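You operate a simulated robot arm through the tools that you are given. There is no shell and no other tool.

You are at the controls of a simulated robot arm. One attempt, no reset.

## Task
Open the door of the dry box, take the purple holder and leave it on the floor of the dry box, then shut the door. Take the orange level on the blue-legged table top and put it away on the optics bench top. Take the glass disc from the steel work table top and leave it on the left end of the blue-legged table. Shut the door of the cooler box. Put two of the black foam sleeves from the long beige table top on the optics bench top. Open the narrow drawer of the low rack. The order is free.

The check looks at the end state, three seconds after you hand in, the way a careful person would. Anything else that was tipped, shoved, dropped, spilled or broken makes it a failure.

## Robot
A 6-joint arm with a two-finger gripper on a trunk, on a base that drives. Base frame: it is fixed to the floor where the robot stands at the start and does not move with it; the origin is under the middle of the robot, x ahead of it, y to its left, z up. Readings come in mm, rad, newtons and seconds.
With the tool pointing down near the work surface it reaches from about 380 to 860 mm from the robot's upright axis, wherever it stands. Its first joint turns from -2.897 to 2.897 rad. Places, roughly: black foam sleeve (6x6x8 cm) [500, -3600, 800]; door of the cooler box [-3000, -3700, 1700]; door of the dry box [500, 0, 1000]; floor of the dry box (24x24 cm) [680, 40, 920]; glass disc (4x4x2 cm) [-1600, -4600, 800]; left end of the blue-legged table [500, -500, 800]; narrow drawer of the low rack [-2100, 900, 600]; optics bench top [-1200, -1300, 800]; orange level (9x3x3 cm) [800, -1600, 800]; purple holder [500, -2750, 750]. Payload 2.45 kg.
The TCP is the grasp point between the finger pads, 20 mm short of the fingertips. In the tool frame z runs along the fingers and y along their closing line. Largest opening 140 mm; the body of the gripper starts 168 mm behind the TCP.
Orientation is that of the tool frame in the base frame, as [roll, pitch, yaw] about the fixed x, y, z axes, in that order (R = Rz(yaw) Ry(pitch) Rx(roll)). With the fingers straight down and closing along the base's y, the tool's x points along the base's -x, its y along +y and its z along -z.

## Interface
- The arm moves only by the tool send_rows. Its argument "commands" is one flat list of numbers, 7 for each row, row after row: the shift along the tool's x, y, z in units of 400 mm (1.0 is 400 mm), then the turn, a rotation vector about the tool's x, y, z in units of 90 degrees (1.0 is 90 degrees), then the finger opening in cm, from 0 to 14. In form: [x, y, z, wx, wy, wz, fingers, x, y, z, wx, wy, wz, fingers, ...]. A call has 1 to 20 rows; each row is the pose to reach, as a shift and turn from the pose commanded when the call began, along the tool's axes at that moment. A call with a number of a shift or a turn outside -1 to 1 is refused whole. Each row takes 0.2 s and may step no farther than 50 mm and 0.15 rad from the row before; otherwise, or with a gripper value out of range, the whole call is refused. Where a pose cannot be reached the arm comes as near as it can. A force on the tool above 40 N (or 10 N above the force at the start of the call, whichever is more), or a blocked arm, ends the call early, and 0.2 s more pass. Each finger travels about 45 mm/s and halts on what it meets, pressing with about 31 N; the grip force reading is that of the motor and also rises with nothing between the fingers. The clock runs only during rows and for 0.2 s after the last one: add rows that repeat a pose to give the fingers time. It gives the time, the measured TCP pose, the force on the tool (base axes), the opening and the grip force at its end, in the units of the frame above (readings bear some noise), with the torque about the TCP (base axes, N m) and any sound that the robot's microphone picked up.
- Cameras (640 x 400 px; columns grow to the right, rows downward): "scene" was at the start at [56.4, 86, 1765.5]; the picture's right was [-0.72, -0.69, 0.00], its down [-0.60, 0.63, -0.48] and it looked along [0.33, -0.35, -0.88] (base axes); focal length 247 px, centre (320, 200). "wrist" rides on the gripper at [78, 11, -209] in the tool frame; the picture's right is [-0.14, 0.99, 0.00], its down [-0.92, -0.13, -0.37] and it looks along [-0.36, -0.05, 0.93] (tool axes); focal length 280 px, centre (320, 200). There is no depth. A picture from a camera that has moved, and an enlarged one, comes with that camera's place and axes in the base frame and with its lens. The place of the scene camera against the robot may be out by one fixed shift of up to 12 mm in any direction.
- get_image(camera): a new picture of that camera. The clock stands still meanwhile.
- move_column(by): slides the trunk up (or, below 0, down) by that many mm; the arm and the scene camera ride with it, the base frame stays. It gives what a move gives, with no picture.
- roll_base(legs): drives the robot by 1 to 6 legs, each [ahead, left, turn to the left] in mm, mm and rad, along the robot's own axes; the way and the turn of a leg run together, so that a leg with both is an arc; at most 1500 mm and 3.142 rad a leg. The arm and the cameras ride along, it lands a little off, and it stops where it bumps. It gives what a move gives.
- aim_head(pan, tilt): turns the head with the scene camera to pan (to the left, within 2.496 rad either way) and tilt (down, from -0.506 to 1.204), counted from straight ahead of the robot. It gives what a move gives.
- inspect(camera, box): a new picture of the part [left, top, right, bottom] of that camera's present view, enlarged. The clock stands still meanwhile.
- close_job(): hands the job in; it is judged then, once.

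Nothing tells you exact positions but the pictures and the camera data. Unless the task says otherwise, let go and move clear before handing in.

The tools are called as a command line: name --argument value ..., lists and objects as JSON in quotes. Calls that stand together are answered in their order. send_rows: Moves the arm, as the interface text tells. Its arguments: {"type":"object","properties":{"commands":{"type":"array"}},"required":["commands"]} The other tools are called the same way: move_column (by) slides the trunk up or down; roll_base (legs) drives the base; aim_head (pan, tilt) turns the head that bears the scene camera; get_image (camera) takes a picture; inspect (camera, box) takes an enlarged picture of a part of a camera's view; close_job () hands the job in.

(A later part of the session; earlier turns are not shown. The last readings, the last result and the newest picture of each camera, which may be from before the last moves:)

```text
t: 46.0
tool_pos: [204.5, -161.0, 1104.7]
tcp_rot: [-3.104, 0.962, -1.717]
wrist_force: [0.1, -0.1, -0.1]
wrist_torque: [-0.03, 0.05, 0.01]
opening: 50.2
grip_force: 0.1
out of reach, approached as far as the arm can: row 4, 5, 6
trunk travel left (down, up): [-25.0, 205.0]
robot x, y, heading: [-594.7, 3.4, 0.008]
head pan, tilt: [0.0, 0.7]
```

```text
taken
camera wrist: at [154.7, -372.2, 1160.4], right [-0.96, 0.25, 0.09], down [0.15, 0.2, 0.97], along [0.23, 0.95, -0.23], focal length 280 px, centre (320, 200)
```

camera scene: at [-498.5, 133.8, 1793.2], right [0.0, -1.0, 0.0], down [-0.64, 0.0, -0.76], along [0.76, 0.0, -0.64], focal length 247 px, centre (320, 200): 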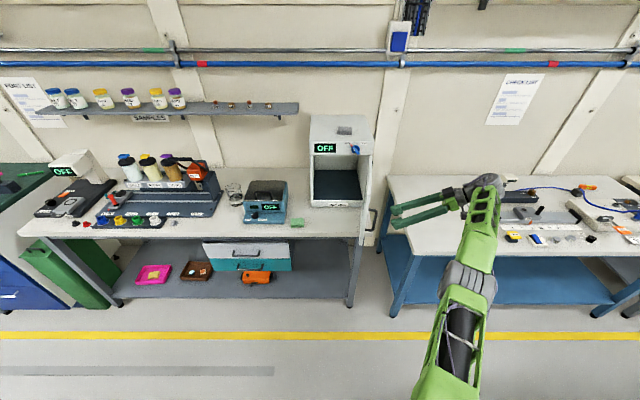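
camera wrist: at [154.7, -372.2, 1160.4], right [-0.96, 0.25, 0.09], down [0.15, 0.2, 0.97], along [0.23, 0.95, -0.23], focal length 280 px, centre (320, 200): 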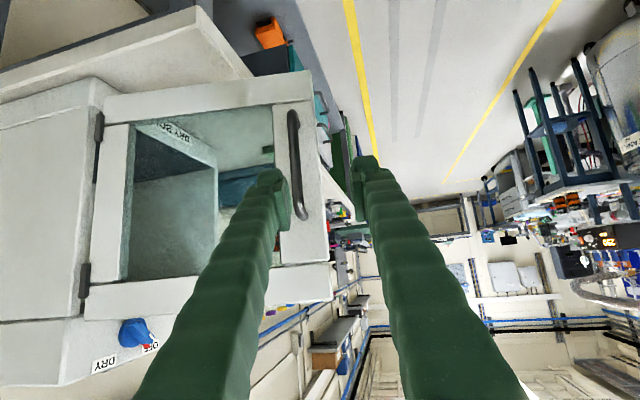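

The door stands open at about 82° and stays put. I'll retract the arm to a tool-down carrying pose over the aisle before driving.

send_rows --commands '[-0.0043, 0.0908, -0.0459, 0, 0.0765, 0, 5, -0.0085, 0.1816, -0.0918, 0, 0.153, 0, 5, -0.0128, 0.2724, -0.1376, 0, 0.2295, 0, 5, -0.017, 0.3633, -0.1835, 0, 0.306, 0, 5, -0.0213, 0.4541, -0.2294, 0, 0.3825, 0, 5, -0.0255, 0.5449, -0.2753, 0, 0.459, 0, 5, -0.0298, 0.6357, -0.3211, 0, 0.5355, 0, 5, -0.034, 0.7265, -0.367, 0, 0.612, 0, 5]'

aim_head --pan -1.2 --tilt 0.5

get_image --camera "scene"

```text
t: 47.8
tool_pos: [113.1, -330.7, 1237.9]
tcp_rot: [-3.082, 0.252, -1.74]
wrist_force: [0.5, 0.1, 0.5]
wrist_torque: [-0.06, 0.03, -0.03]
opening: 50.3
grip_force: 0.0
out of reach, approached as far as the arm can: row 1, 2, 3, 4, 5, 6, 7, 8
trunk travel left (down, up): [-25.0, 205.0]
robot x, y, heading: [-596.4, -1.1, 0.005]
head pan, tilt: [0.0, 0.7]
```

```text
t: 49.2
tool_pos: [113.8, -329.5, 1237.9]
tcp_rot: [-3.083, 0.252, -1.741]
wrist_force: [0.0, 0.2, 0.1]
wrist_torque: [0.01, 0.0, -0.04]
opening: 50.0
grip_force: 0.1
trunk travel left (down, up): [-25.0, 205.0]
robot x, y, heading: [-596.8, -0.5, -0.002]
head pan, tilt: [-1.201, 0.499]
```

```text
taken
camera scene: at [-551.2, 48.3, 1811.1], right [-0.93, -0.36, 0.0], down [-0.17, 0.45, -0.88], along [0.32, -0.82, -0.48], focal length 247 px, centre (320, 200)
```

scene: 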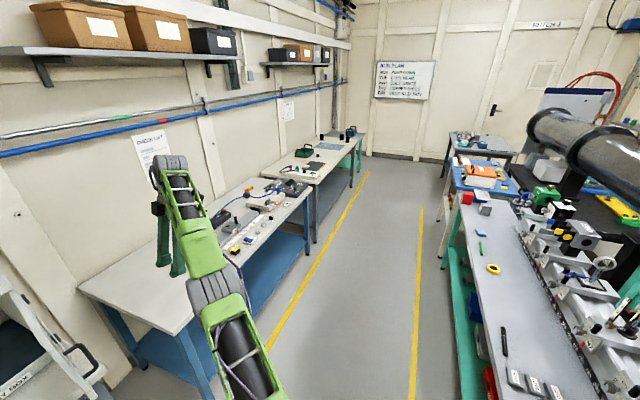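

The arm is wound up in yaw from the door swing. I'll unwind it to the natural tool-down pose.

send_rows --commands '[-0.0128, 0.0574, 0.0097, 0.0081, 0.0159, 0.0882, 5, -0.0255, 0.1148, 0.0194, 0.0163, 0.0318, 0.1763, 5, -0.0383, 0.1722, 0.0291, 0.0244, 0.0477, 0.2645, 5, -0.051, 0.2296, 0.0388, 0.0326, 0.0636, 0.3526, 5, -0.0638, 0.287, 0.0485, 0.0407, 0.0795, 0.4408, 5, -0.0765, 0.3444, 0.0582, 0.0488, 0.0954, 0.529, 5, -0.0893, 0.4018, 0.0679, 0.057, 0.1113, 0.6171, 5, -0.102, 0.4592, 0.0776, 0.0651, 0.1272, 0.7053, 5, -0.1148, 0.5166, 0.0873, 0.0733, 0.1431, 0.7934, 5, -0.1275, 0.574, 0.097, 0.0814, 0.159, 0.8816, 5]'

```text
t: 51.4
tool_pos: [104.6, -346.3, 1240.0]
tcp_rot: [2.907, 0.109, 3.127]
wrist_force: [0.5, -1.4, 0.0]
wrist_torque: [0.01, 0.04, 0.0]
opening: 50.1
grip_force: 0.1
out of reach, approached as far as the arm can: row 1, 2, 3, 4, 5, 6, 7, 8, 9, 10
trunk travel left (down, up): [-25.0, 205.0]
robot x, y, heading: [-593.0, -3.1, 0.005]
head pan, tilt: [-1.201, 0.499]
```

The yaw is back, but the arm stuck at about (105, -346, 1240). I'll look at its posture.

get_image --camera "scene"

get_image --camera "wrist"

```text
taken
camera scene: at [-550.7, 47.9, 1811.0], right [-0.93, -0.36, 0.0], down [-0.17, 0.45, -0.88], along [0.32, -0.82, -0.48], focal length 247 px, centre (320, 200)
```

scene: 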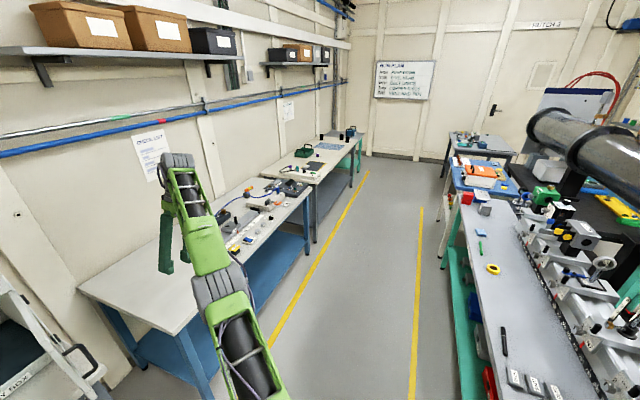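

```text
taken
camera wrist: at [4.2, -383.4, 1437.1], right [0.13, 0.96, 0.24], down [0.88, -0.22, 0.43], along [0.47, 0.16, -0.87], focal length 280 px, centre (320, 200)
```

wrist: 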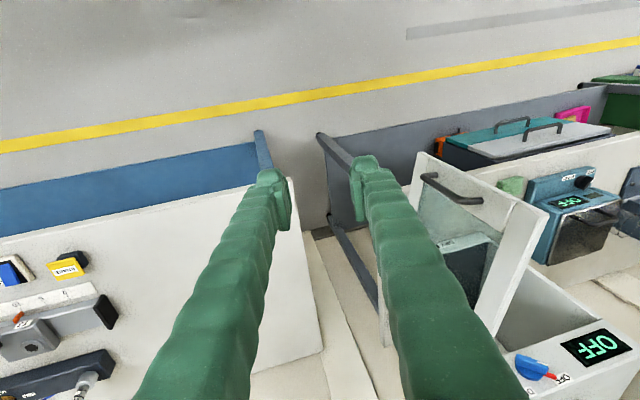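

Only the flange roll moved, so another joint is against a limit. I'll probe with small moves, first a 40 mm shift back in x.

send_rows --commands '[0.05, 0, -0.005, 0, 0, 0, 5, 0.0994, 0.001, -0.011, 0, 0, 0, 5]'

```text
t: 52.0
tool_pos: [94.9, -361.9, 1241.3]
tcp_rot: [2.906, 0.114, 3.127]
wrist_force: [0.5, 0.1, 0.0]
wrist_torque: [0.02, -0.03, 0.03]
opening: 50.2
grip_force: 0.0
out of reach, approached as far as the arm can: row 1, 2
trunk travel left (down, up): [-25.0, 205.0]
robot x, y, heading: [-598.4, 4.1, 0.002]
head pan, tilt: [-1.201, 0.499]
```

The arm seems stretched straight (singular). I'll move down 150 mm to make the elbow bend.

send_rows --commands '[0.0103, -0.0217, 0.0907, 0, 0, 0, 5, 0.0205, -0.0434, 0.1813, 0, 0, 0, 5, 0.0308, -0.065, 0.272, 0, 0, 0, 5, 0.041, -0.087, 0.3626, 0, 0, 0, 5]'

```text
t: 53.0
tool_pos: [94.9, -360.0, 1171.6]
tcp_rot: [2.856, 0.045, -3.132]
wrist_force: [-1.0, -0.5, 0.1]
wrist_torque: [0.0, 0.0, 0.01]
opening: 49.8
grip_force: 0.0
out of reach, approached as far as the arm can: row 1, 2, 3, 4
trunk travel left (down, up): [-25.0, 205.0]
robot x, y, heading: [-595.9, -0.3, 0.003]
head pan, tilt: [-1.201, 0.499]
```

I'll look closer at the arm's posture to understand which joint is limiting.

aim_head --pan -0.8 --tilt 0.75

get_image --camera "scene"

```text
t: 53.9
tool_pos: [95.5, -361.4, 1170.9]
tcp_rot: [2.855, 0.046, -3.131]
wrist_force: [0.6, -0.3, 0.5]
wrist_torque: [0.0, 0.0, -0.02]
opening: 50.1
grip_force: 0.0
trunk travel left (down, up): [-25.0, 205.0]
robot x, y, heading: [-595.6, 1.8, 0.001]
head pan, tilt: [-0.799, 0.75]
```

```text
taken
camera scene: at [-526.4, 73.6, 1789.1], right [-0.72, -0.7, 0.0], down [-0.48, 0.49, -0.73], along [0.51, -0.52, -0.68], focal length 247 px, centre (320, 200)
```

scene: 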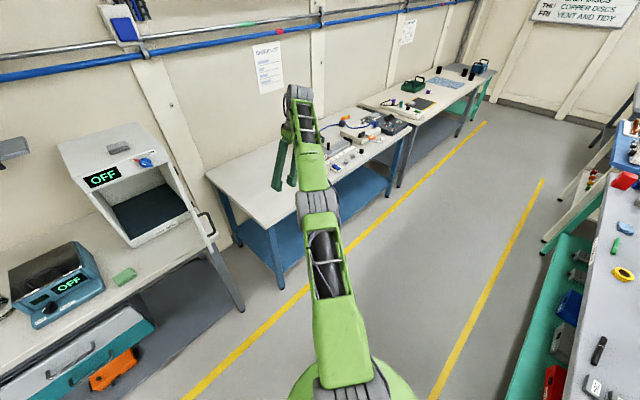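

The arm is stretched nearly straight. I'll command an inward and downward target and hold it for several rows to see whether it converges.

send_rows --commands '[0.06, 0.04, 0.06, 0, 0, 0, 5, 0.12, 0.08, 0.12, 0, 0, 0, 5, 0.18, 0.12, 0.18, 0, 0, 0, 5, 0.24, 0.16, 0.24, 0, 0, 0, 5, 0.3, 0.2, 0.3, 0, 0, 0, 5, 0.3, 0.2, 0.3, 0, 0, 0, 5, 0.3, 0.2, 0.3, 0, 0, 0, 5, 0.3, 0.2, 0.3, 0, 0, 0, 5]'

```text
t: 55.7
tool_pos: [95.5, -360.6, 1171.5]
tcp_rot: [2.855, 0.043, -3.131]
wrist_force: [-0.8, -0.1, 0.0]
wrist_torque: [0.01, -0.02, -0.03]
opening: 50.2
grip_force: 0.0
out of reach, approached as far as the arm can: row 1, 2, 3, 4, 5, 6, 7, 8
trunk travel left (down, up): [-25.0, 205.0]
robot x, y, heading: [-593.6, 0.6, 0.001]
head pan, tilt: [-0.799, 0.75]
```

No motion at all. I'll test tilting the tool further to the left to free the wrist.

send_rows --commands '[0, 0, 0, -0.08, 0, 0, 5, 0, 0, 0, -0.16, 0, 0, 5, 0, 0, 0, -0.24, 0, 0, 5]'

```text
t: 56.5
tool_pos: [50.5, -330.1, 1155.6]
tcp_rot: [2.508, 0.048, -3.131]
wrist_force: [-0.5, 0.0, 0.0]
wrist_torque: [-0.12, -0.01, -0.06]
opening: 50.1
grip_force: 0.1
out of reach, approached as far as the arm can: row 1, 2, 3
trunk travel left (down, up): [-25.0, 205.0]
robot x, y, heading: [-597.6, 1.1, 0.004]
head pan, tilt: [-0.799, 0.75]
```

The wrist stays about 810 mm from the axis, so the arm is stretched. I'll try an upward probe of 80 mm to see which way the elbow frees.

send_rows --commands '[0, 0.06, -0.081, 0, 0, 0, 5, 0, 0.12, -0.162, 0, 0, 0, 5]'

```text
t: 57.1
tool_pos: [31.0, -315.5, 1222.4]
tcp_rot: [2.48, 0.05, -3.133]
wrist_force: [-0.2, -0.7, -0.2]
wrist_torque: [0.01, -0.01, 0.01]
opening: 50.1
grip_force: 0.1
out of reach, approached as far as the arm can: row 1, 2
trunk travel left (down, up): [-25.0, 205.0]
robot x, y, heading: [-596.5, -3.0, 0.001]
head pan, tilt: [-0.799, 0.75]
```

The upward move also brought the arm inward a bit. I'll keep going up and inward.

send_rows --commands '[0.06, 0.06, -0.081, 0, 0, 0, 5, 0.12, 0.12, -0.162, 0, 0, 0, 5, 0.18, 0.18, -0.22, 0, 0, 0, 5, 0.24, 0.24, -0.22, 0, 0, 0, 5]'

get_image --camera "scene"

```text
t: 58.1
tool_pos: [-78.1, -278.9, 1327.7]
tcp_rot: [2.481, 0.05, -3.133]
wrist_force: [0.6, -0.1, -0.6]
wrist_torque: [-0.04, -0.03, 0.0]
opening: 49.8
grip_force: 0.1
out of reach, approached as far as the arm can: row 1, 2, 3, 4
trunk travel left (down, up): [-25.0, 205.0]
robot x, y, heading: [-594.4, -4.2, -0.0]
head pan, tilt: [-0.799, 0.75]
```

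```text
taken
camera scene: at [-527.3, 74.4, 1789.2], right [-0.72, -0.7, 0.0], down [-0.48, 0.49, -0.73], along [0.51, -0.52, -0.68], focal length 247 px, centre (320, 200)
```

scene: 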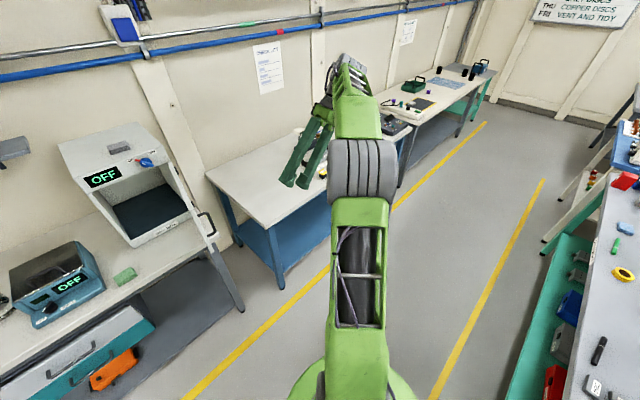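

The elbow has flexed now. I'll bring the tool upright again.

send_rows --commands '[0, 0, 0, 0.084, 0, 0, 5, 0, 0, 0, 0.168, 0, 0, 5, 0, 0, 0, 0.252, 0, 0, 5, 0, 0, 0, 0.336, 0, 0, 5, 0, 0, 0, 0.42, 0, 0, 5]'

```text
t: 59.3
tool_pos: [-77.0, -279.7, 1322.2]
tcp_rot: [2.937, 0.196, 3.132]
wrist_force: [0.6, -0.6, -0.7]
wrist_torque: [0.13, 0.09, 0.05]
opening: 50.2
grip_force: 0.0
out of reach, approached as far as the arm can: row 3, 4, 5
trunk travel left (down, up): [-25.0, 205.0]
robot x, y, heading: [-594.4, -0.4, 0.006]
head pan, tilt: [-0.799, 0.75]
```

The remaining tilt equals a joint-4 limit, so the wrist is in its flipped branch. I'll unwind it by swinging the tool to the left, then forward, then down, well clear of everything.

send_rows --commands '[0, 0, 0, -0.08, 0, 0, 5, 0, 0, 0, -0.16, 0, 0, 5, 0, 0, 0, -0.24, 0, 0, 5, 0, 0, 0, -0.32, 0, 0, 5, 0, 0, 0, -0.4, 0, 0, 5, 0, 0, 0, -0.48, 0, 0, 5, 0, 0, 0, -0.56, 0, 0, 5, 0, 0, 0, -0.64, 0, 0, 5, 0, 0, 0, -0.72, 0, 0, 5, 0, 0, 0, -0.8, 0, 0, 5]'

get_image --camera "scene"

```text
t: 61.5
tool_pos: [-66.0, -157.2, 1237.5]
tcp_rot: [1.735, 0.203, 3.085]
wrist_force: [-0.2, -0.2, -0.2]
wrist_torque: [-0.02, 0.0, 0.01]
opening: 49.9
grip_force: 0.0
out of reach, approached as far as the arm can: row 6, 7, 8, 9, 10
trunk travel left (down, up): [-25.0, 205.0]
robot x, y, heading: [-596.6, 0.6, 0.004]
head pan, tilt: [-0.799, 0.75]
```

```text
taken
camera scene: at [-525.7, 73.9, 1789.0], right [-0.72, -0.7, 0.0], down [-0.48, 0.49, -0.73], along [0.51, -0.52, -0.68], focal length 247 px, centre (320, 200)
```

scene: 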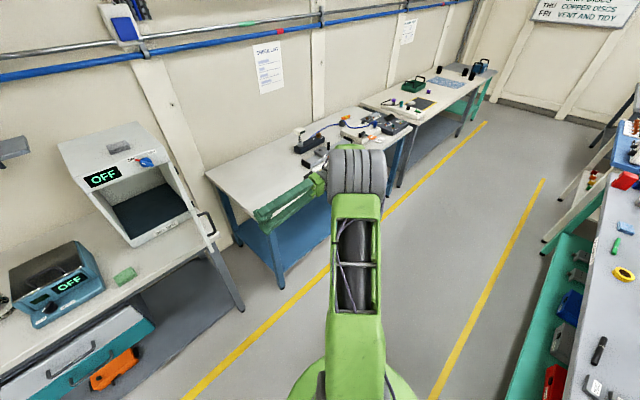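

The tool now points left. Next I'll swing it forward around the vertical axis.

send_rows --commands '[-0.0548, -0.0164, -0.0304, 0.0179, -0.0859, 0.0142, 5, -0.1096, -0.0328, -0.0607, 0.0358, -0.1718, 0.0284, 5, -0.1644, -0.0492, -0.0911, 0.0537, -0.2577, 0.0426, 5, -0.2192, -0.0656, -0.1214, 0.0716, -0.3436, 0.0568, 5, -0.274, -0.082, -0.1518, 0.0895, -0.4295, 0.071, 5, -0.3288, -0.0984, -0.1821, 0.1074, -0.5154, 0.0852, 5, -0.3836, -0.1148, -0.2125, 0.1253, -0.6013, 0.0994, 5, -0.4384, -0.1312, -0.2428, 0.1432, -0.6872, 0.1136, 5, -0.4932, -0.1476, -0.2732, 0.1611, -0.7731, 0.1278, 5, -0.548, -0.164, -0.3035, 0.179, -0.859, 0.142, 5]'

get_image --camera "scene"

```text
t: 63.7
tool_pos: [150.6, -296.1, 1237.2]
tcp_rot: [1.736, 0.204, 1.686]
wrist_force: [-0.2, 0.4, 0.0]
wrist_torque: [0.0, 0.0, -0.02]
opening: 50.1
grip_force: 0.0
trunk travel left (down, up): [-25.0, 205.0]
robot x, y, heading: [-594.7, -1.2, 0.003]
head pan, tilt: [-0.799, 0.75]
```

```text
taken
camera scene: at [-526.2, 74.1, 1789.1], right [-0.72, -0.7, 0.0], down [-0.48, 0.49, -0.73], along [0.51, -0.52, -0.68], focal length 247 px, centre (320, 200)
```

scene: 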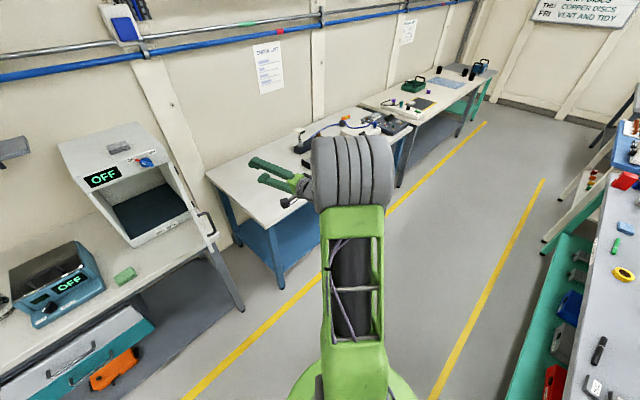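

All rows were reached. Now I'll pitch the tool down into the natural branch while moving nearer.

send_rows --commands '[0.0128, -0.0185, -0.0544, 0.0876, 0.0194, 0.0073, 5, 0.0255, -0.037, -0.1088, 0.1752, 0.0388, 0.0146, 5, 0.0383, -0.0555, -0.1632, 0.2628, 0.0582, 0.0219, 5, 0.051, -0.074, -0.2176, 0.3504, 0.0776, 0.0292, 5, 0.0638, -0.0925, -0.272, 0.438, 0.097, 0.0365, 5, 0.0765, -0.111, -0.3264, 0.5256, 0.1164, 0.0438, 5, 0.0893, -0.1295, -0.3808, 0.6132, 0.1358, 0.0511, 5, 0.102, -0.148, -0.4352, 0.7008, 0.1552, 0.0584, 5, 0.1148, -0.1665, -0.4896, 0.7884, 0.1746, 0.0657, 5, 0.1275, -0.185, -0.544, 0.876, 0.194, 0.073, 5]'

get_image --camera "scene"

```text
t: 65.9
tool_pos: [-165.3, -361.7, 1117.6]
tcp_rot: [2.722, 0.044, 1.896]
wrist_force: [-1.6, -0.6, 0.7]
wrist_torque: [0.18, -0.31, 0.06]
opening: 50.0
grip_force: 0.0
out of reach, approached as far as the arm can: row 5, 6, 7, 8, 9, 10
trunk travel left (down, up): [-25.0, 205.0]
robot x, y, heading: [-597.9, 0.0, 0.004]
head pan, tilt: [-0.799, 0.75]
```

```text
taken
camera scene: at [-532.8, 68.9, 1789.6], right [-0.72, -0.7, 0.0], down [-0.47, 0.49, -0.73], along [0.51, -0.52, -0.68], focal length 247 px, centre (320, 200)
```

scene: 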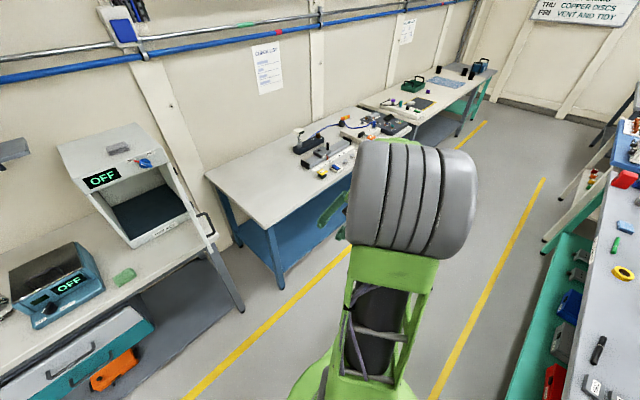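

The arm is folded close with the elbow in front. I'll move the tool outward to a comfortable radius and bring it upright with the normal yaw.

send_rows --commands '[0.0408, 0.0798, 0.0249, 0.0214, 0.019, -0.0775, 5, 0.0815, 0.1595, 0.0497, 0.0428, 0.038, -0.155, 5, 0.1223, 0.2393, 0.0746, 0.0642, 0.057, -0.2325, 5, 0.163, 0.319, 0.0994, 0.0856, 0.076, -0.31, 5, 0.2038, 0.3988, 0.1243, 0.107, 0.095, -0.3875, 5, 0.2445, 0.4785, 0.1491, 0.1284, 0.114, -0.465, 5, 0.2853, 0.5583, 0.174, 0.1498, 0.133, -0.5425, 5, 0.326, 0.638, 0.1988, 0.1712, 0.152, -0.62, 5, 0.3668, 0.7178, 0.2237, 0.1926, 0.171, -0.6975, 5, 0.4075, 0.7975, 0.2485, 0.214, 0.19, -0.775, 5]'

get_image --camera "scene"

```text
t: 68.1
tool_pos: [121.9, -16.8, 1139.9]
tcp_rot: [2.884, 0.026, 3.008]
wrist_force: [3.4, 3.2, -2.3]
wrist_torque: [-0.29, 0.59, 0.11]
opening: 50.1
grip_force: 0.0
out of reach, approached as far as the arm can: row 2, 3, 4, 5, 6, 7, 8, 9, 10
trunk travel left (down, up): [-25.0, 205.0]
robot x, y, heading: [-598.5, 1.3, 0.004]
head pan, tilt: [-0.799, 0.75]
```

```text
taken
camera scene: at [-513.6, 81.8, 1787.9], right [-0.72, -0.7, 0.01], down [-0.48, 0.48, -0.73], along [0.51, -0.53, -0.68], focal length 247 px, centre (320, 200)
```

scene: 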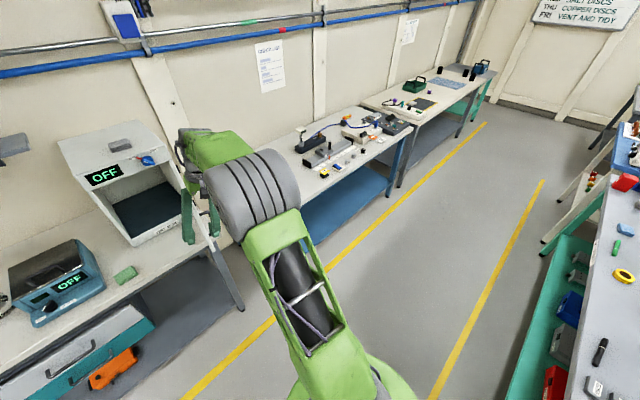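

The wrist is still in the flipped branch. I'll repeat the unwinding but keep the tool exactly in the arm's plane for the final pitch-down; first I tilt left again.

send_rows --commands '[0.0421, 0.077, -0.0269, -0.0811, 0, 0, 5, 0.0842, 0.154, -0.0538, -0.1622, 0, 0, 5, 0.1263, 0.231, -0.0807, -0.2433, 0, 0, 5, 0.1684, 0.308, -0.1076, -0.3244, 0, 0, 5, 0.2106, 0.385, -0.1344, -0.4056, 0, 0, 5, 0.2527, 0.462, -0.1613, -0.4867, 0, 0, 5, 0.2948, 0.539, -0.1882, -0.5678, 0, 0, 5, 0.3369, 0.616, -0.2151, -0.6489, 0, 0, 5, 0.379, 0.693, -0.242, -0.73, 0, 0, 5]'

```text
t: 70.1
tool_pos: [-9.0, 238.4, 1308.0]
tcp_rot: [1.731, 0.037, 3.004]
wrist_force: [-0.6, 0.9, 0.4]
wrist_torque: [-0.03, 0.0, 0.02]
opening: 50.2
grip_force: 0.1
trunk travel left (down, up): [-25.0, 205.0]
robot x, y, heading: [-597.1, -0.3, 0.001]
head pan, tilt: [-0.799, 0.75]
```

All reached. Now I swing forward to yaw 0, in line with the arm plane.

send_rows --commands '[-0.0597, -0.0149, -0.05, 0.0034, -0.0897, 0.0145, 5, -0.1194, -0.0298, -0.1, 0.0067, -0.1793, 0.0289, 5, -0.1791, -0.0447, -0.15, 0.0101, -0.269, 0.0434, 5, -0.2388, -0.0596, -0.2, 0.0134, -0.3586, 0.0578, 5, -0.2985, -0.0745, -0.25, 0.0168, -0.4483, 0.0723, 5, -0.3582, -0.0894, -0.3, 0.0202, -0.538, 0.0867, 5, -0.4179, -0.1043, -0.35, 0.0235, -0.6276, 0.1012, 5, -0.4776, -0.1192, -0.4, 0.0269, -0.7173, 0.1156, 5, -0.5373, -0.1341, -0.45, 0.0302, -0.8069, 0.1301, 5, -0.597, -0.149, -0.5, 0.0336, -0.8966, 0.1445, 5]'

get_image --camera "scene"

```text
t: 72.3
tool_pos: [199.9, 1.7, 1289.8]
tcp_rot: [1.734, 0.039, 1.575]
wrist_force: [0.8, -0.3, 0.2]
wrist_torque: [0.01, 0.01, 0.02]
opening: 49.8
grip_force: 0.1
trunk travel left (down, up): [-25.0, 205.0]
robot x, y, heading: [-597.0, -3.8, -0.001]
head pan, tilt: [-0.799, 0.75]
```

```text
taken
camera scene: at [-525.8, 73.9, 1789.1], right [-0.72, -0.7, 0.0], down [-0.48, 0.49, -0.73], along [0.51, -0.52, -0.68], focal length 247 px, centre (320, 200)
```

scene: 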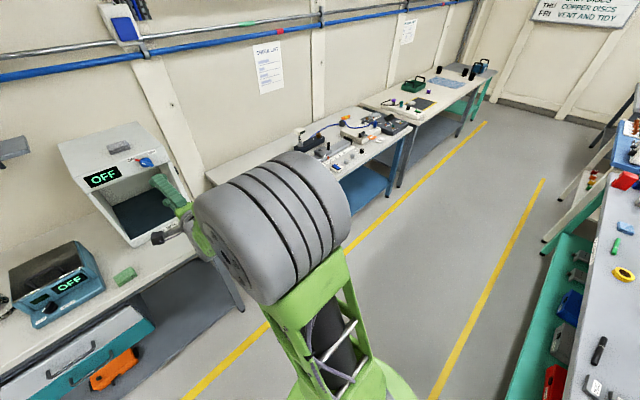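

Reached exactly. Now I pitch straight down in the plane.

send_rows --commands '[0.0013, -0.0476, -0.0277, 0.0896, 0.0035, 0, 5, 0.0026, -0.0952, -0.0554, 0.1791, 0.007, 0, 5, 0.0039, -0.1428, -0.0831, 0.2687, 0.0105, 0, 5, 0.0052, -0.1904, -0.1108, 0.3583, 0.014, 0, 5, 0.0065, -0.238, -0.1385, 0.4479, 0.0175, 0, 5, 0.0078, -0.2856, -0.1662, 0.5374, 0.021, 0, 5, 0.0091, -0.3332, -0.1939, 0.627, 0.0245, 0, 5, 0.0104, -0.3808, -0.2216, 0.7166, 0.028, 0, 5, 0.0117, -0.4284, -0.2493, 0.8061, 0.0315, 0, 5, 0.013, -0.476, -0.277, 0.8957, 0.035, -0.002, 5]'

get_image --camera "scene"

```text
t: 74.5
tool_pos: [61.9, -1.4, 1119.7]
tcp_rot: [-3.141, 0.002, 1.611]
wrist_force: [0.2, -1.7, 0.6]
wrist_torque: [0.0, 0.01, 0.01]
opening: 49.7
grip_force: 0.0
trunk travel left (down, up): [-25.0, 205.0]
robot x, y, heading: [-592.9, -2.7, 0.002]
head pan, tilt: [-0.799, 0.75]
```

```text
taken
camera scene: at [-525.5, 73.7, 1789.0], right [-0.72, -0.7, 0.0], down [-0.48, 0.49, -0.73], along [0.51, -0.52, -0.68], focal length 247 px, centre (320, 200)
```

scene: 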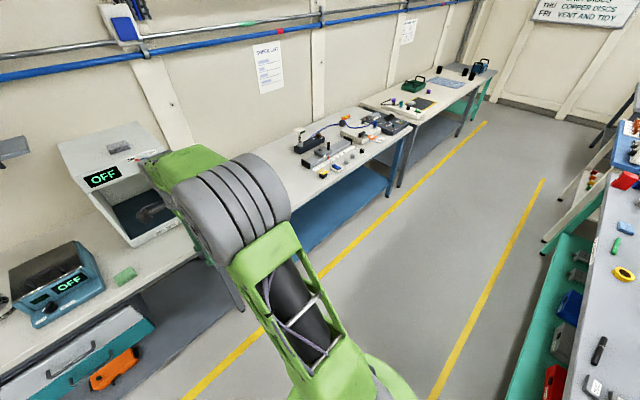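

The arm is back in the natural branch, tool down. I'll set the normal yaw and retract for driving.

send_rows --commands '[0.0017, -0.0431, -0.0159, 0, 0, -0.0885, 5, 0.0035, -0.0863, -0.0318, 0, 0, -0.1771, 5, 0.0052, -0.1294, -0.0477, 0, 0, -0.2656, 5, 0.0069, -0.1725, -0.0636, 0, 0, -0.3542, 5, 0.0086, -0.2157, -0.0795, 0, 0, -0.4427, 5, 0.0104, -0.2588, -0.0955, 0, 0, -0.5313, 5, 0.0121, -0.302, -0.1114, 0, 0, -0.6198, 5, 0.0138, -0.3451, -0.1273, 0, 0, -0.7084, 5, 0.0155, -0.3882, -0.1432, 0, 0, -0.7969, 5, 0.0173, -0.4314, -0.1591, 0, 0, -0.8855, 5, 0.019, -0.4745, -0.175, 0, 0, -0.974, 5]'

aim_head --pan -1.3 --tilt 0.6

get_image --camera "scene"

```text
t: 76.9
tool_pos: [-131.1, -1.6, 1190.1]
tcp_rot: [-3.14, 0.002, -3.141]
wrist_force: [-0.2, 0.9, -0.2]
wrist_torque: [0.0, -0.01, -0.03]
opening: 49.8
grip_force: 0.1
trunk travel left (down, up): [-25.0, 205.0]
robot x, y, heading: [-595.1, -2.1, 0.002]
head pan, tilt: [-0.799, 0.75]
```

```text
t: 77.8
tool_pos: [-128.8, -2.0, 1190.5]
tcp_rot: [-3.141, 0.002, -3.141]
wrist_force: [0.1, 1.0, -0.8]
wrist_torque: [0.0, 0.0, 0.01]
opening: 49.9
grip_force: 0.1
trunk travel left (down, up): [-25.0, 205.0]
robot x, y, heading: [-597.0, -0.0, 0.003]
head pan, tilt: [-1.3, 0.6]
```

```text
taken
camera scene: at [-560.5, 47.9, 1802.0], right [-0.96, -0.27, 0.0], down [-0.15, 0.54, -0.82], along [0.22, -0.79, -0.57], focal length 247 px, centre (320, 200)
```

scene: 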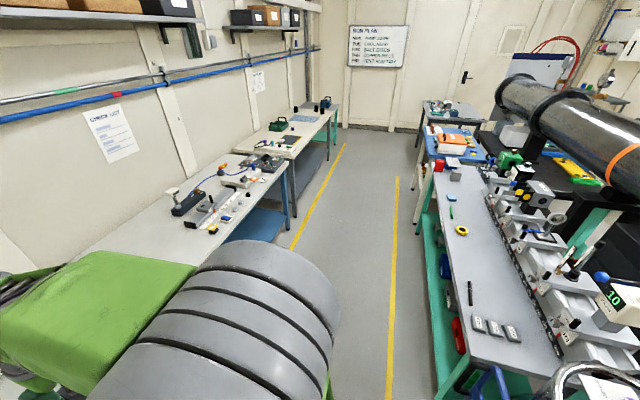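

I'm ready to drive. I'll go along the aisle to the middle of the blue-legged table and look for the orange level.

roll_base --legs '[[0, -500, 0], [250, -1000, 0]]'

aim_head --pan 0.0 --tilt 0.6

get_image --camera "scene"

```text
t: 91.4
tool_pos: [128.0, -1500.5, 1189.5]
tcp_rot: [-3.139, 0.0, -3.14]
wrist_force: [-0.3, -0.1, 0.1]
wrist_torque: [-0.03, 0.0, 0.0]
opening: 49.8
grip_force: 0.2
trunk travel left (down, up): [-25.0, 205.0]
robot x, y, heading: [-338.7, -1502.6, 0.003]
head pan, tilt: [-1.3, 0.6]
```

```text
t: 92.9
tool_pos: [129.1, -1499.3, 1189.6]
tcp_rot: [-3.14, 0.0, -3.139]
wrist_force: [0.3, 0.7, -0.7]
wrist_torque: [0.03, 0.02, 0.03]
opening: 50.1
grip_force: 0.0
trunk travel left (down, up): [-25.0, 205.0]
robot x, y, heading: [-336.7, -1498.4, 0.002]
head pan, tilt: [0.0, 0.6]
```

```text
taken
camera scene: at [-237.8, -1366.7, 1802.0], right [0.0, -1.0, 0.0], down [-0.56, 0.0, -0.83], along [0.83, 0.0, -0.56], focal length 247 px, centre (320, 200)
```

scene: 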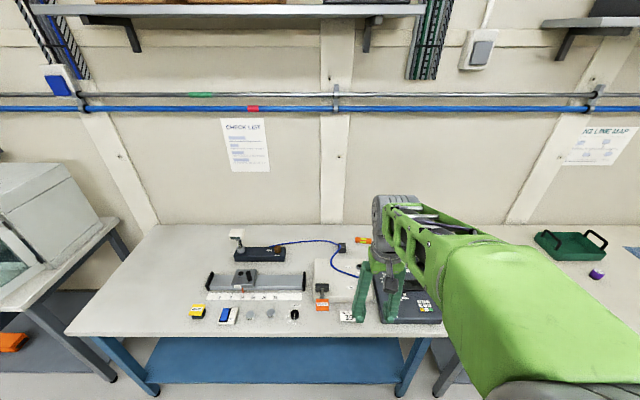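

I see the blue-legged table with an orange item near (362, 240) and a purple item on the next table. I'll enlarge both.

inspect --camera "scene" --box '[180, 220, 400, 340]'

inspect --camera "scene" --box '[500, 210, 640, 310]'

```text
2.91 times, centred on (290, 280) of scene
camera zoom: at [-237.8, -1366.7, 1802.0], right [0.0, -1.0, 0.0], down [-0.56, 0.0, -0.83], along [0.83, 0.0, -0.56], focal length 720 px, centre (407, -33)
```

zoom: 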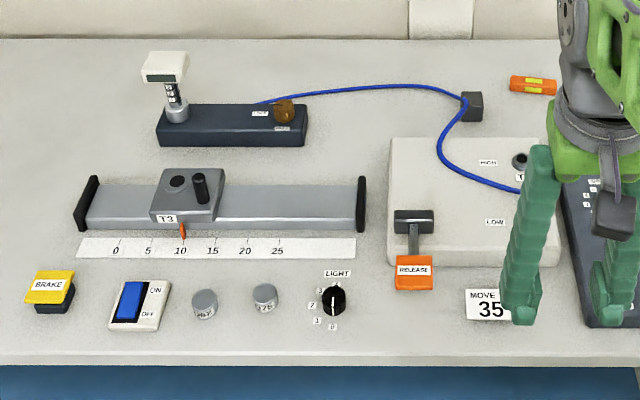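

```text
4.00 times, centred on (570, 260) of scene
camera zoom: at [-237.8, -1366.7, 1802.0], right [0.0, -1.0, 0.0], down [-0.56, 0.0, -0.83], along [0.83, 0.0, -0.56], focal length 989 px, centre (-680, -40)
```

zoom: 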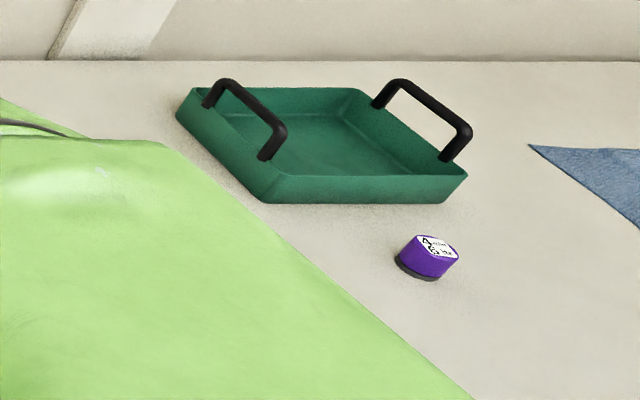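

The orange level lies at the back of the table near (795, -1613). I need the base's front extent before moving closer, so I'll take a wrist view.

get_image --camera "wrist"

aim_head --pan 0.0 --tilt 1.2

get_image --camera "scene"

```text
taken
camera wrist: at [50.2, -1489.4, 1399.8], right [0.14, 0.99, 0.0], down [0.92, -0.12, 0.37], along [0.37, -0.05, -0.93], focal length 280 px, centre (320, 200)
```

wrist: 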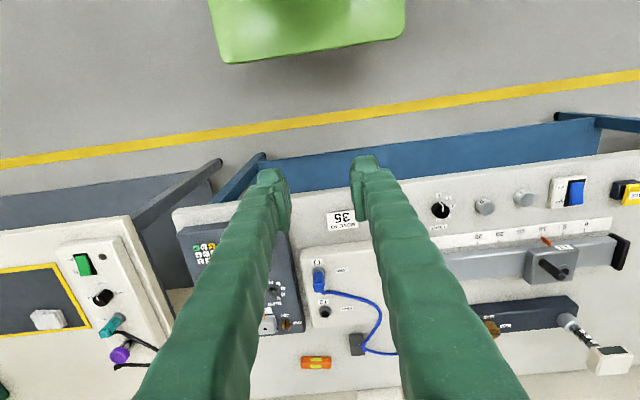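

```text
t: 93.9
tool_pos: [128.2, -1500.2, 1189.7]
tcp_rot: [-3.14, 0.002, -3.139]
wrist_force: [0.4, 0.9, -0.7]
wrist_torque: [-0.02, -0.02, 0.01]
opening: 50.2
grip_force: 0.0
trunk travel left (down, up): [-25.0, 205.0]
robot x, y, heading: [-334.9, -1501.6, -0.001]
head pan, tilt: [0.0, 1.201]
```

```text
taken
camera scene: at [-270.2, -1366.7, 1757.4], right [0.0, -1.0, 0.0], down [-0.93, 0.0, -0.36], along [0.36, 0.0, -0.93], focal length 247 px, centre (320, 200)
```

scene: 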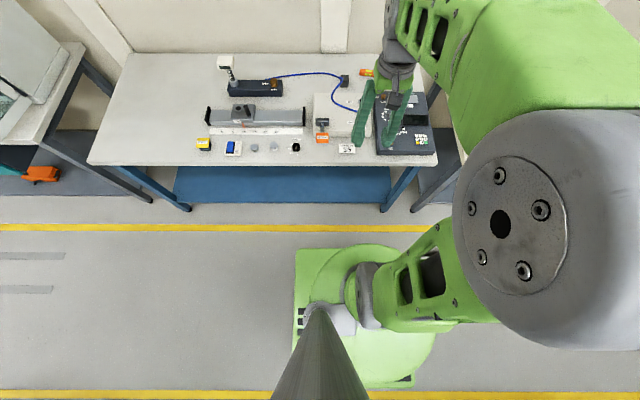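

The level is at about (786–795, -1600). I'll drive closer, keeping the base front clear of the table edge at x≈280.

roll_base --legs '[[285, -98, 0]]'

send_rows --commands '[-0.08, 0, 0, 0, 0, 0.0909, 6, -0.16, 0, 0, 0, 0, 0.1818, 6, -0.24, 0, 0, 0, 0, 0.2727, 6, -0.32, 0, 0, 0, 0, 0.3636, 6, -0.4, 0, 0, 0, 0, 0.4545, 6, -0.45, 0, 0, 0, 0, 0.5454, 6, -0.5, 0, 0, 0, 0, 0.6363, 6, -0.55, 0, 0, 0, 0, 0.7272, 6, -0.6, 0, 0, 0, 0, 0.8181, 6, -0.65, 0, 0, 0, 0, 0.909, 6, -0.7, 0, 0, 0, 0, 1.0, 6]'

get_image --camera "wrist"

```text
t: 96.0
tool_pos: [415.4, -1597.7, 1190.4]
tcp_rot: [-3.139, 0.002, -3.14]
wrist_force: [0.5, -0.8, -0.5]
wrist_torque: [0.06, 0.01, -0.01]
opening: 49.9
grip_force: 0.0
trunk travel left (down, up): [-25.0, 205.0]
robot x, y, heading: [-50.5, -1599.2, 0.002]
head pan, tilt: [0.0, 1.201]
```

```text
t: 98.4
tool_pos: [695.5, -1598.7, 1190.1]
tcp_rot: [3.138, 0.001, 1.569]
wrist_force: [0.7, 0.4, 0.5]
wrist_torque: [0.03, 0.05, 0.01]
opening: 60.2
grip_force: 0.0
trunk travel left (down, up): [-25.0, 205.0]
robot x, y, heading: [-47.6, -1595.9, 0.003]
head pan, tilt: [0.0, 1.201]
```

```text
taken
camera wrist: at [706.0, -1519.2, 1399.6], right [0.99, -0.14, 0.0], down [-0.13, -0.92, 0.37], along [-0.05, -0.37, -0.93], focal length 280 px, centre (320, 200)
```

wrist: 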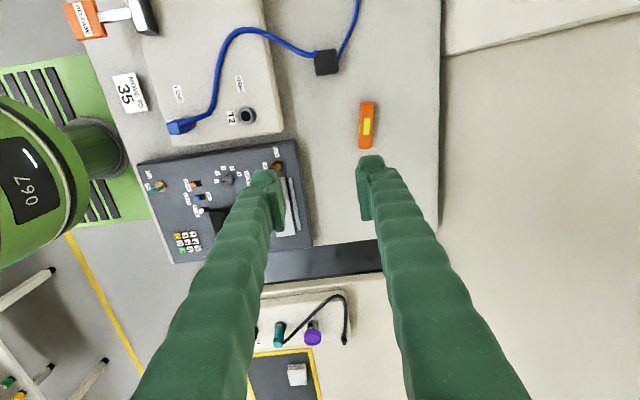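

I'll enlarge the level to get its exact heading.

inspect --camera "wrist" --box '[316, 80, 416, 170]'

```text
4.44 times, centred on (366, 125) of wrist
camera zoom: at [706.0, -1519.2, 1399.6], right [0.99, -0.14, 0.0], down [-0.13, -0.92, 0.37], along [-0.05, -0.37, -0.93], focal length 1246 px, centre (116, 533)
```

zoom: 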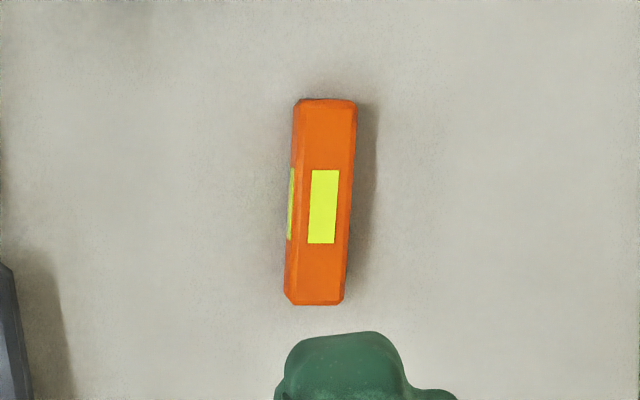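

The level's axis is turned about 8° from the y axis, centred near (790, -1597.5). I'll move over it, align, and descend to z≈950.

send_rows --commands '[0.0005, 0.0395, 0.1, 0, 0, 0.0153, 6, 0.001, 0.079, 0.2, 0, 0, 0.0307, 6, 0.0015, 0.1185, 0.3, 0, 0, 0.046, 6, 0.002, 0.158, 0.4, 0, 0, 0.0613, 6, 0.0025, 0.1975, 0.5, 0, 0, 0.0767, 6, 0.003, 0.237, 0.6, 0, 0, 0.092, 6]'

get_image --camera "wrist"

```text
t: 99.8
tool_pos: [790.9, -1597.2, 949.7]
tcp_rot: [3.139, 0.003, 1.428]
wrist_force: [0.4, 0.6, 0.5]
wrist_torque: [-0.01, 0.04, 0.0]
opening: 60.2
grip_force: 0.0
trunk travel left (down, up): [-25.0, 205.0]
robot x, y, heading: [-50.2, -1598.5, 0.002]
head pan, tilt: [0.0, 1.201]
```

```text
taken
camera wrist: at [812.4, -1521.3, 1158.8], right [0.96, -0.28, 0.0], down [-0.26, -0.89, 0.37], along [-0.1, -0.36, -0.93], focal length 280 px, centre (320, 200)
```

wrist: 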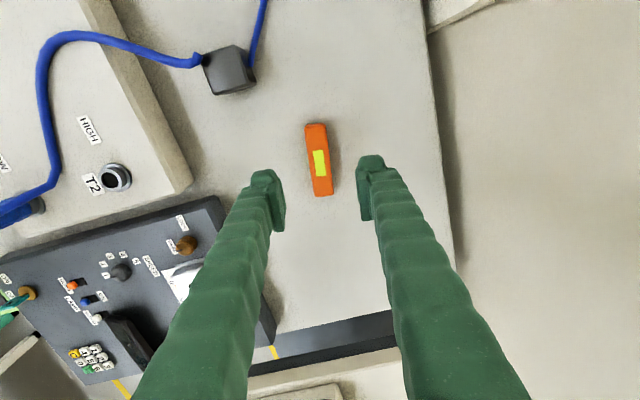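

I'm aligned over the level. I'll descend to z≈820 and close on it.

send_rows --commands '[0, 0, 0.1, 0, 0, 0.017, 6, 0, 0, 0.2, 0, 0, 0.017, 6, 0, 0, 0.28, 0, 0, 0.017, 6, 0, 0, 0.324, 0, 0, 0.017, 6, 0, 0, 0.324, 0, 0, 0.017, 4, 0, 0, 0.324, 0, 0, 0.017, 2.5, 0, 0, 0.324, 0, 0, 0.017, 2, 0, 0, 0.324, 0, 0, 0.017, 2]'

get_image --camera "wrist"

```text
t: 101.6
tool_pos: [790.6, -1597.7, 820.6]
tcp_rot: [3.138, 0.002, 1.401]
wrist_force: [-0.3, -0.8, 0.8]
wrist_torque: [0.02, 0.0, 0.01]
opening: 24.7
grip_force: 30.9
trunk travel left (down, up): [-25.0, 205.0]
robot x, y, heading: [-50.0, -1597.4, 0.007]
head pan, tilt: [0.0, 1.201]
```

```text
taken
camera wrist: at [814.2, -1521.6, 1030.3], right [0.95, -0.3, 0.0], down [-0.28, -0.89, 0.37], along [-0.11, -0.35, -0.93], focal length 280 px, centre (320, 200)
```

wrist: 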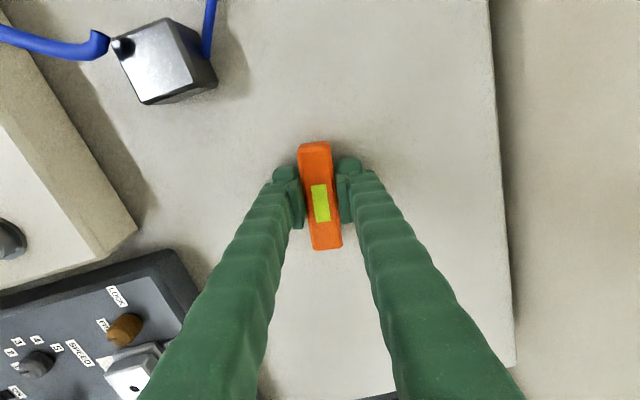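

The level is gripped (24.7 mm). I'll lift straight up and retract.

send_rows --commands '[0, 0, -0.05, 0, 0, 0, 2, 0, 0, -0.15, 0, 0, 0, 2, 0, 0, -0.27, 0, 0, 0, 2, 0, 0, -0.39, 0, 0, 0, 2, 0, 0, -0.51, 0, 0, 0, 2, 0, 0, -0.63, 0, 0, 0, 2, 0, 0, -0.75, 0, 0, 0, 2, 0, 0, -0.85, 0, 0, 0, 2]'

get_image --camera "wrist"

```text
t: 103.4
tool_pos: [777.6, -1597.0, 1157.8]
tcp_rot: [3.139, 0.003, 1.4]
wrist_force: [-0.2, 0.4, -0.5]
wrist_torque: [0.0, -0.12, 0.03]
opening: 24.6
grip_force: 31.1
out of reach, approached as far as the arm can: row 8
trunk travel left (down, up): [-25.0, 205.0]
robot x, y, heading: [-51.8, -1596.0, 0.003]
head pan, tilt: [0.0, 1.201]
```

```text
taken
camera wrist: at [800.2, -1521.4, 1367.9], right [0.95, -0.3, 0.0], down [-0.28, -0.89, 0.37], along [-0.11, -0.35, -0.93], focal length 280 px, centre (320, 200)
```

wrist: 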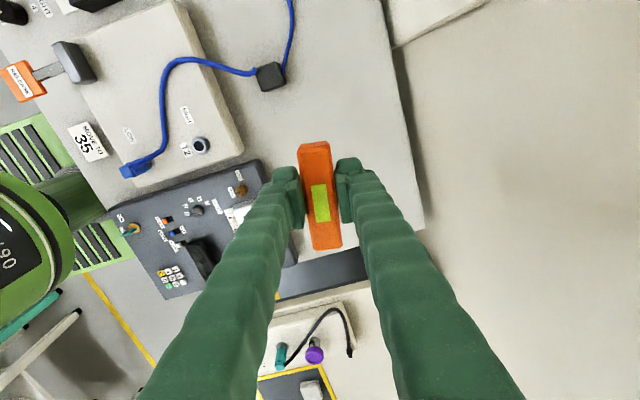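

The arm is at full stretch at that height. I'll retract inward, slightly lower.

send_rows --commands '[-0.01, -0.06, 0.08, 0, 0, 0, 2, -0.03, -0.17, 0.12, 0, 0, 0, 2, -0.05, -0.29, 0.12, 0, 0, 0, 2, -0.07, -0.41, 0.1, 0, 0, 0, 2, -0.09, -0.53, 0.06, 0, 0, 0, 2, -0.11, -0.64, 0.02, 0, 0, 0, 2, -0.127, -0.739, -0.02, 0, 0, 0, 2]'

aim_head --pan -2.3 --tilt 0.6

get_image --camera "scene"

```text
refused: row 5 steps farther than a row can; nothing moved
```

```text
t: 105.5
tool_pos: [779.3, -1597.3, 1155.5]
tcp_rot: [3.138, 0.003, 1.402]
wrist_force: [0.6, -0.1, -0.4]
wrist_torque: [0.01, -0.03, -0.01]
opening: 24.7
grip_force: 30.9
trunk travel left (down, up): [-25.0, 205.0]
robot x, y, heading: [-50.4, -1597.3, 0.004]
head pan, tilt: [-2.3, 0.6]
```

```text
taken
camera scene: at [-98.8, -1530.1, 1802.0], right [-0.75, 0.66, 0.0], down [0.38, 0.42, -0.83], along [-0.55, -0.62, -0.56], focal length 247 px, centre (320, 200)
```

scene: 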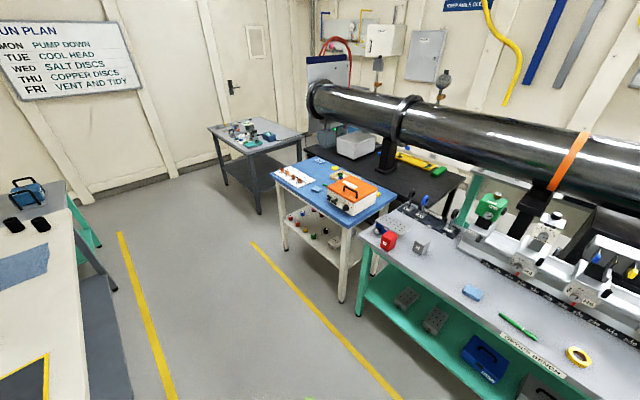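

The step was too long; I'll resend with shorter steps.

send_rows --commands '[-0.01, -0.05, 0.08, 0, 0, 0, 2, -0.025, -0.14, 0.12, 0, 0, 0, 2, -0.042, -0.245, 0.12, 0, 0, 0, 2, -0.06, -0.35, 0.1, 0, 0, 0, 2, -0.078, -0.455, 0.08, 0, 0, 0, 2, -0.096, -0.56, 0.05, 0, 0, 0, 2, -0.112, -0.655, 0.02, 0, 0, 0, 2, -0.127, -0.739, -0.02, 0, 0, 0, 2]'

```text
t: 107.3
tool_pos: [777.7, -1596.8, 1149.9]
tcp_rot: [-3.138, 0.006, 1.401]
wrist_force: [0.4, -0.8, -1.4]
wrist_torque: [0.01, -0.02, 0.02]
opening: 24.9
grip_force: 30.7
out of reach, approached as far as the arm can: row 1, 2, 3, 4, 5, 6, 7, 8
trunk travel left (down, up): [-25.0, 205.0]
robot x, y, heading: [-51.1, -1598.0, -0.003]
head pan, tilt: [-2.3, 0.6]
```

The arm sits at the straight-elbow singularity again. I'll go straight down 80 mm first, then inward.

send_rows --commands '[0, 0, 0.07, 0, 0, 0, 2, 0, 0, 0.14, 0, 0, 0, 2, 0, 0, 0.2, 0, 0, 0, 2]'

```text
t: 108.1
tool_pos: [796.4, -1598.8, 1088.1]
tcp_rot: [-3.139, 0.002, 1.402]
wrist_force: [-0.5, -0.4, -0.5]
wrist_torque: [-0.01, -0.02, -0.01]
opening: 24.7
grip_force: 31.1
out of reach, approached as far as the arm can: row 1, 2, 3
trunk travel left (down, up): [-25.0, 205.0]
robot x, y, heading: [-49.3, -1598.4, 0.0]
head pan, tilt: [-2.3, 0.6]
```

I'll try up-and-inward, which freed the elbow last time.

send_rows --commands '[-0.01, -0.06, -0.08, 0, 0, 0, 2, -0.02, -0.12, -0.16, 0, 0, 0, 2, -0.03, -0.2, -0.22, 0, 0, 0, 2, -0.045, -0.28, -0.26, 0, 0, 0, 2]'

```text
t: 109.1
tool_pos: [741.6, -1596.3, 1228.0]
tcp_rot: [-3.111, 0.007, 1.403]
wrist_force: [1.4, -0.1, -2.7]
wrist_torque: [0.03, 0.39, 0.0]
opening: 24.7
grip_force: 31.4
out of reach, approached as far as the arm can: row 1, 2, 3, 4
trunk travel left (down, up): [-25.0, 205.0]
robot x, y, heading: [-49.0, -1595.4, 0.002]
head pan, tilt: [-2.3, 0.6]
```

I think the elbow slipped slightly past straight. I'll go down and outward to bring it back through, staying above the table objects.

send_rows --commands '[0.012, 0.06, 0.09, 0, 0, 0, 2, 0.024, 0.12, 0.18, 0, 0, 0, 2, 0.034, 0.17, 0.28, 0, 0, 0, 2, 0.04, 0.2, 0.38, 0, 0, 0, 2, 0.04, 0.21, 0.48, 0, 0, 0, 2, 0.04, 0.21, 0.58, 0, 0, 0, 2]'

send_rows --commands '[-0.01, -0.06, 0.05, 0, 0, 0, 2, -0.02, -0.13, 0.1, 0, 0, 0, 2, -0.035, -0.21, 0.1, 0, 0, 0, 2, -0.05, -0.3, 0.1, 0, 0, 0, 2]'

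```text
t: 110.5
tool_pos: [815.2, -1597.3, 996.6]
tcp_rot: [3.141, 0.002, 1.401]
wrist_force: [0.8, -0.1, -0.8]
wrist_torque: [0.04, 0.03, -0.02]
opening: 24.2
grip_force: 30.8
out of reach, approached as far as the arm can: row 2, 3, 4, 5, 6
trunk travel left (down, up): [-25.0, 205.0]
robot x, y, heading: [-49.9, -1596.0, 0.002]
head pan, tilt: [-2.3, 0.6]
```

```text
t: 111.5
tool_pos: [691.0, -1595.2, 959.1]
tcp_rot: [3.14, 0.002, 1.401]
wrist_force: [-0.8, -0.4, -0.4]
wrist_torque: [0.0, -0.03, 0.01]
opening: 24.9
grip_force: 31.2
trunk travel left (down, up): [-25.0, 205.0]
robot x, y, heading: [-51.5, -1596.9, 0.01]
head pan, tilt: [-2.3, 0.6]
```

The elbow is free again (lesson: go down and outward, then in). I'll retract to the carry pose.

send_rows --commands '[-0.004, -0.02, -0.08, 0, 0, 0, 2, -0.012, -0.07, -0.18, 0, 0, 0, 2, -0.025, -0.15, -0.26, 0, 0, 0, 2, -0.04, -0.24, -0.34, 0, 0, 0, 2, -0.057, -0.335, -0.41, 0, 0, 0, 2, -0.073, -0.43, -0.47, 0, 0, 0, 2, -0.088, -0.52, -0.53, 0, 0, 0, 2, -0.102, -0.6, -0.56, 0, 0, 0, 2, -0.116, -0.678, -0.575, 0, 0, 0, 2]'

roll_base --legs '[[-300, 0, 0], [0, 0, 3.1416]]'

aim_head --pan 0.0 --tilt 0.7

get_image --camera "scene"

```text
t: 113.5
tool_pos: [416.0, -1594.8, 1189.3]
tcp_rot: [3.139, 0.001, 1.402]
wrist_force: [1.0, -0.5, -0.7]
wrist_torque: [0.0, -0.02, 0.0]
opening: 24.6
grip_force: 31.0
trunk travel left (down, up): [-25.0, 205.0]
robot x, y, heading: [-50.9, -1598.6, 0.004]
head pan, tilt: [-2.3, 0.6]
```

```text
refused: 3.1416 is not a number from -3.14159 to 3.14159
```

```text
t: 115.6
tool_pos: [417.4, -1596.3, 1189.4]
tcp_rot: [3.139, 0.003, 1.402]
wrist_force: [-0.4, 0.7, -1.1]
wrist_torque: [0.01, -0.02, 0.01]
opening: 24.6
grip_force: 31.4
trunk travel left (down, up): [-25.0, 205.0]
robot x, y, heading: [-51.4, -1597.6, 0.009]
head pan, tilt: [0.0, 0.7]
```

```text
taken
camera scene: at [44.8, -1463.9, 1793.3], right [0.0, -1.0, 0.0], down [-0.64, 0.0, -0.76], along [0.76, 0.0, -0.64], focal length 247 px, centre (320, 200)
```

scene: 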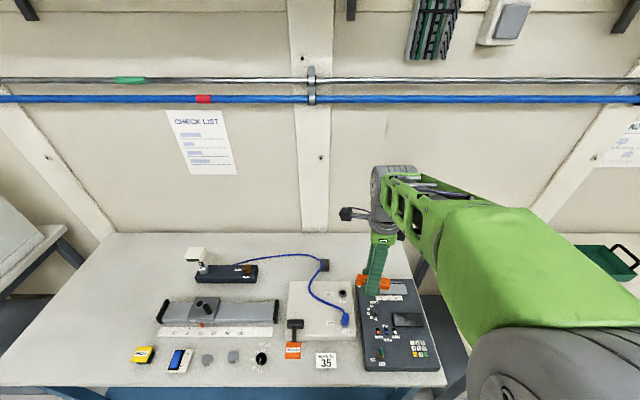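

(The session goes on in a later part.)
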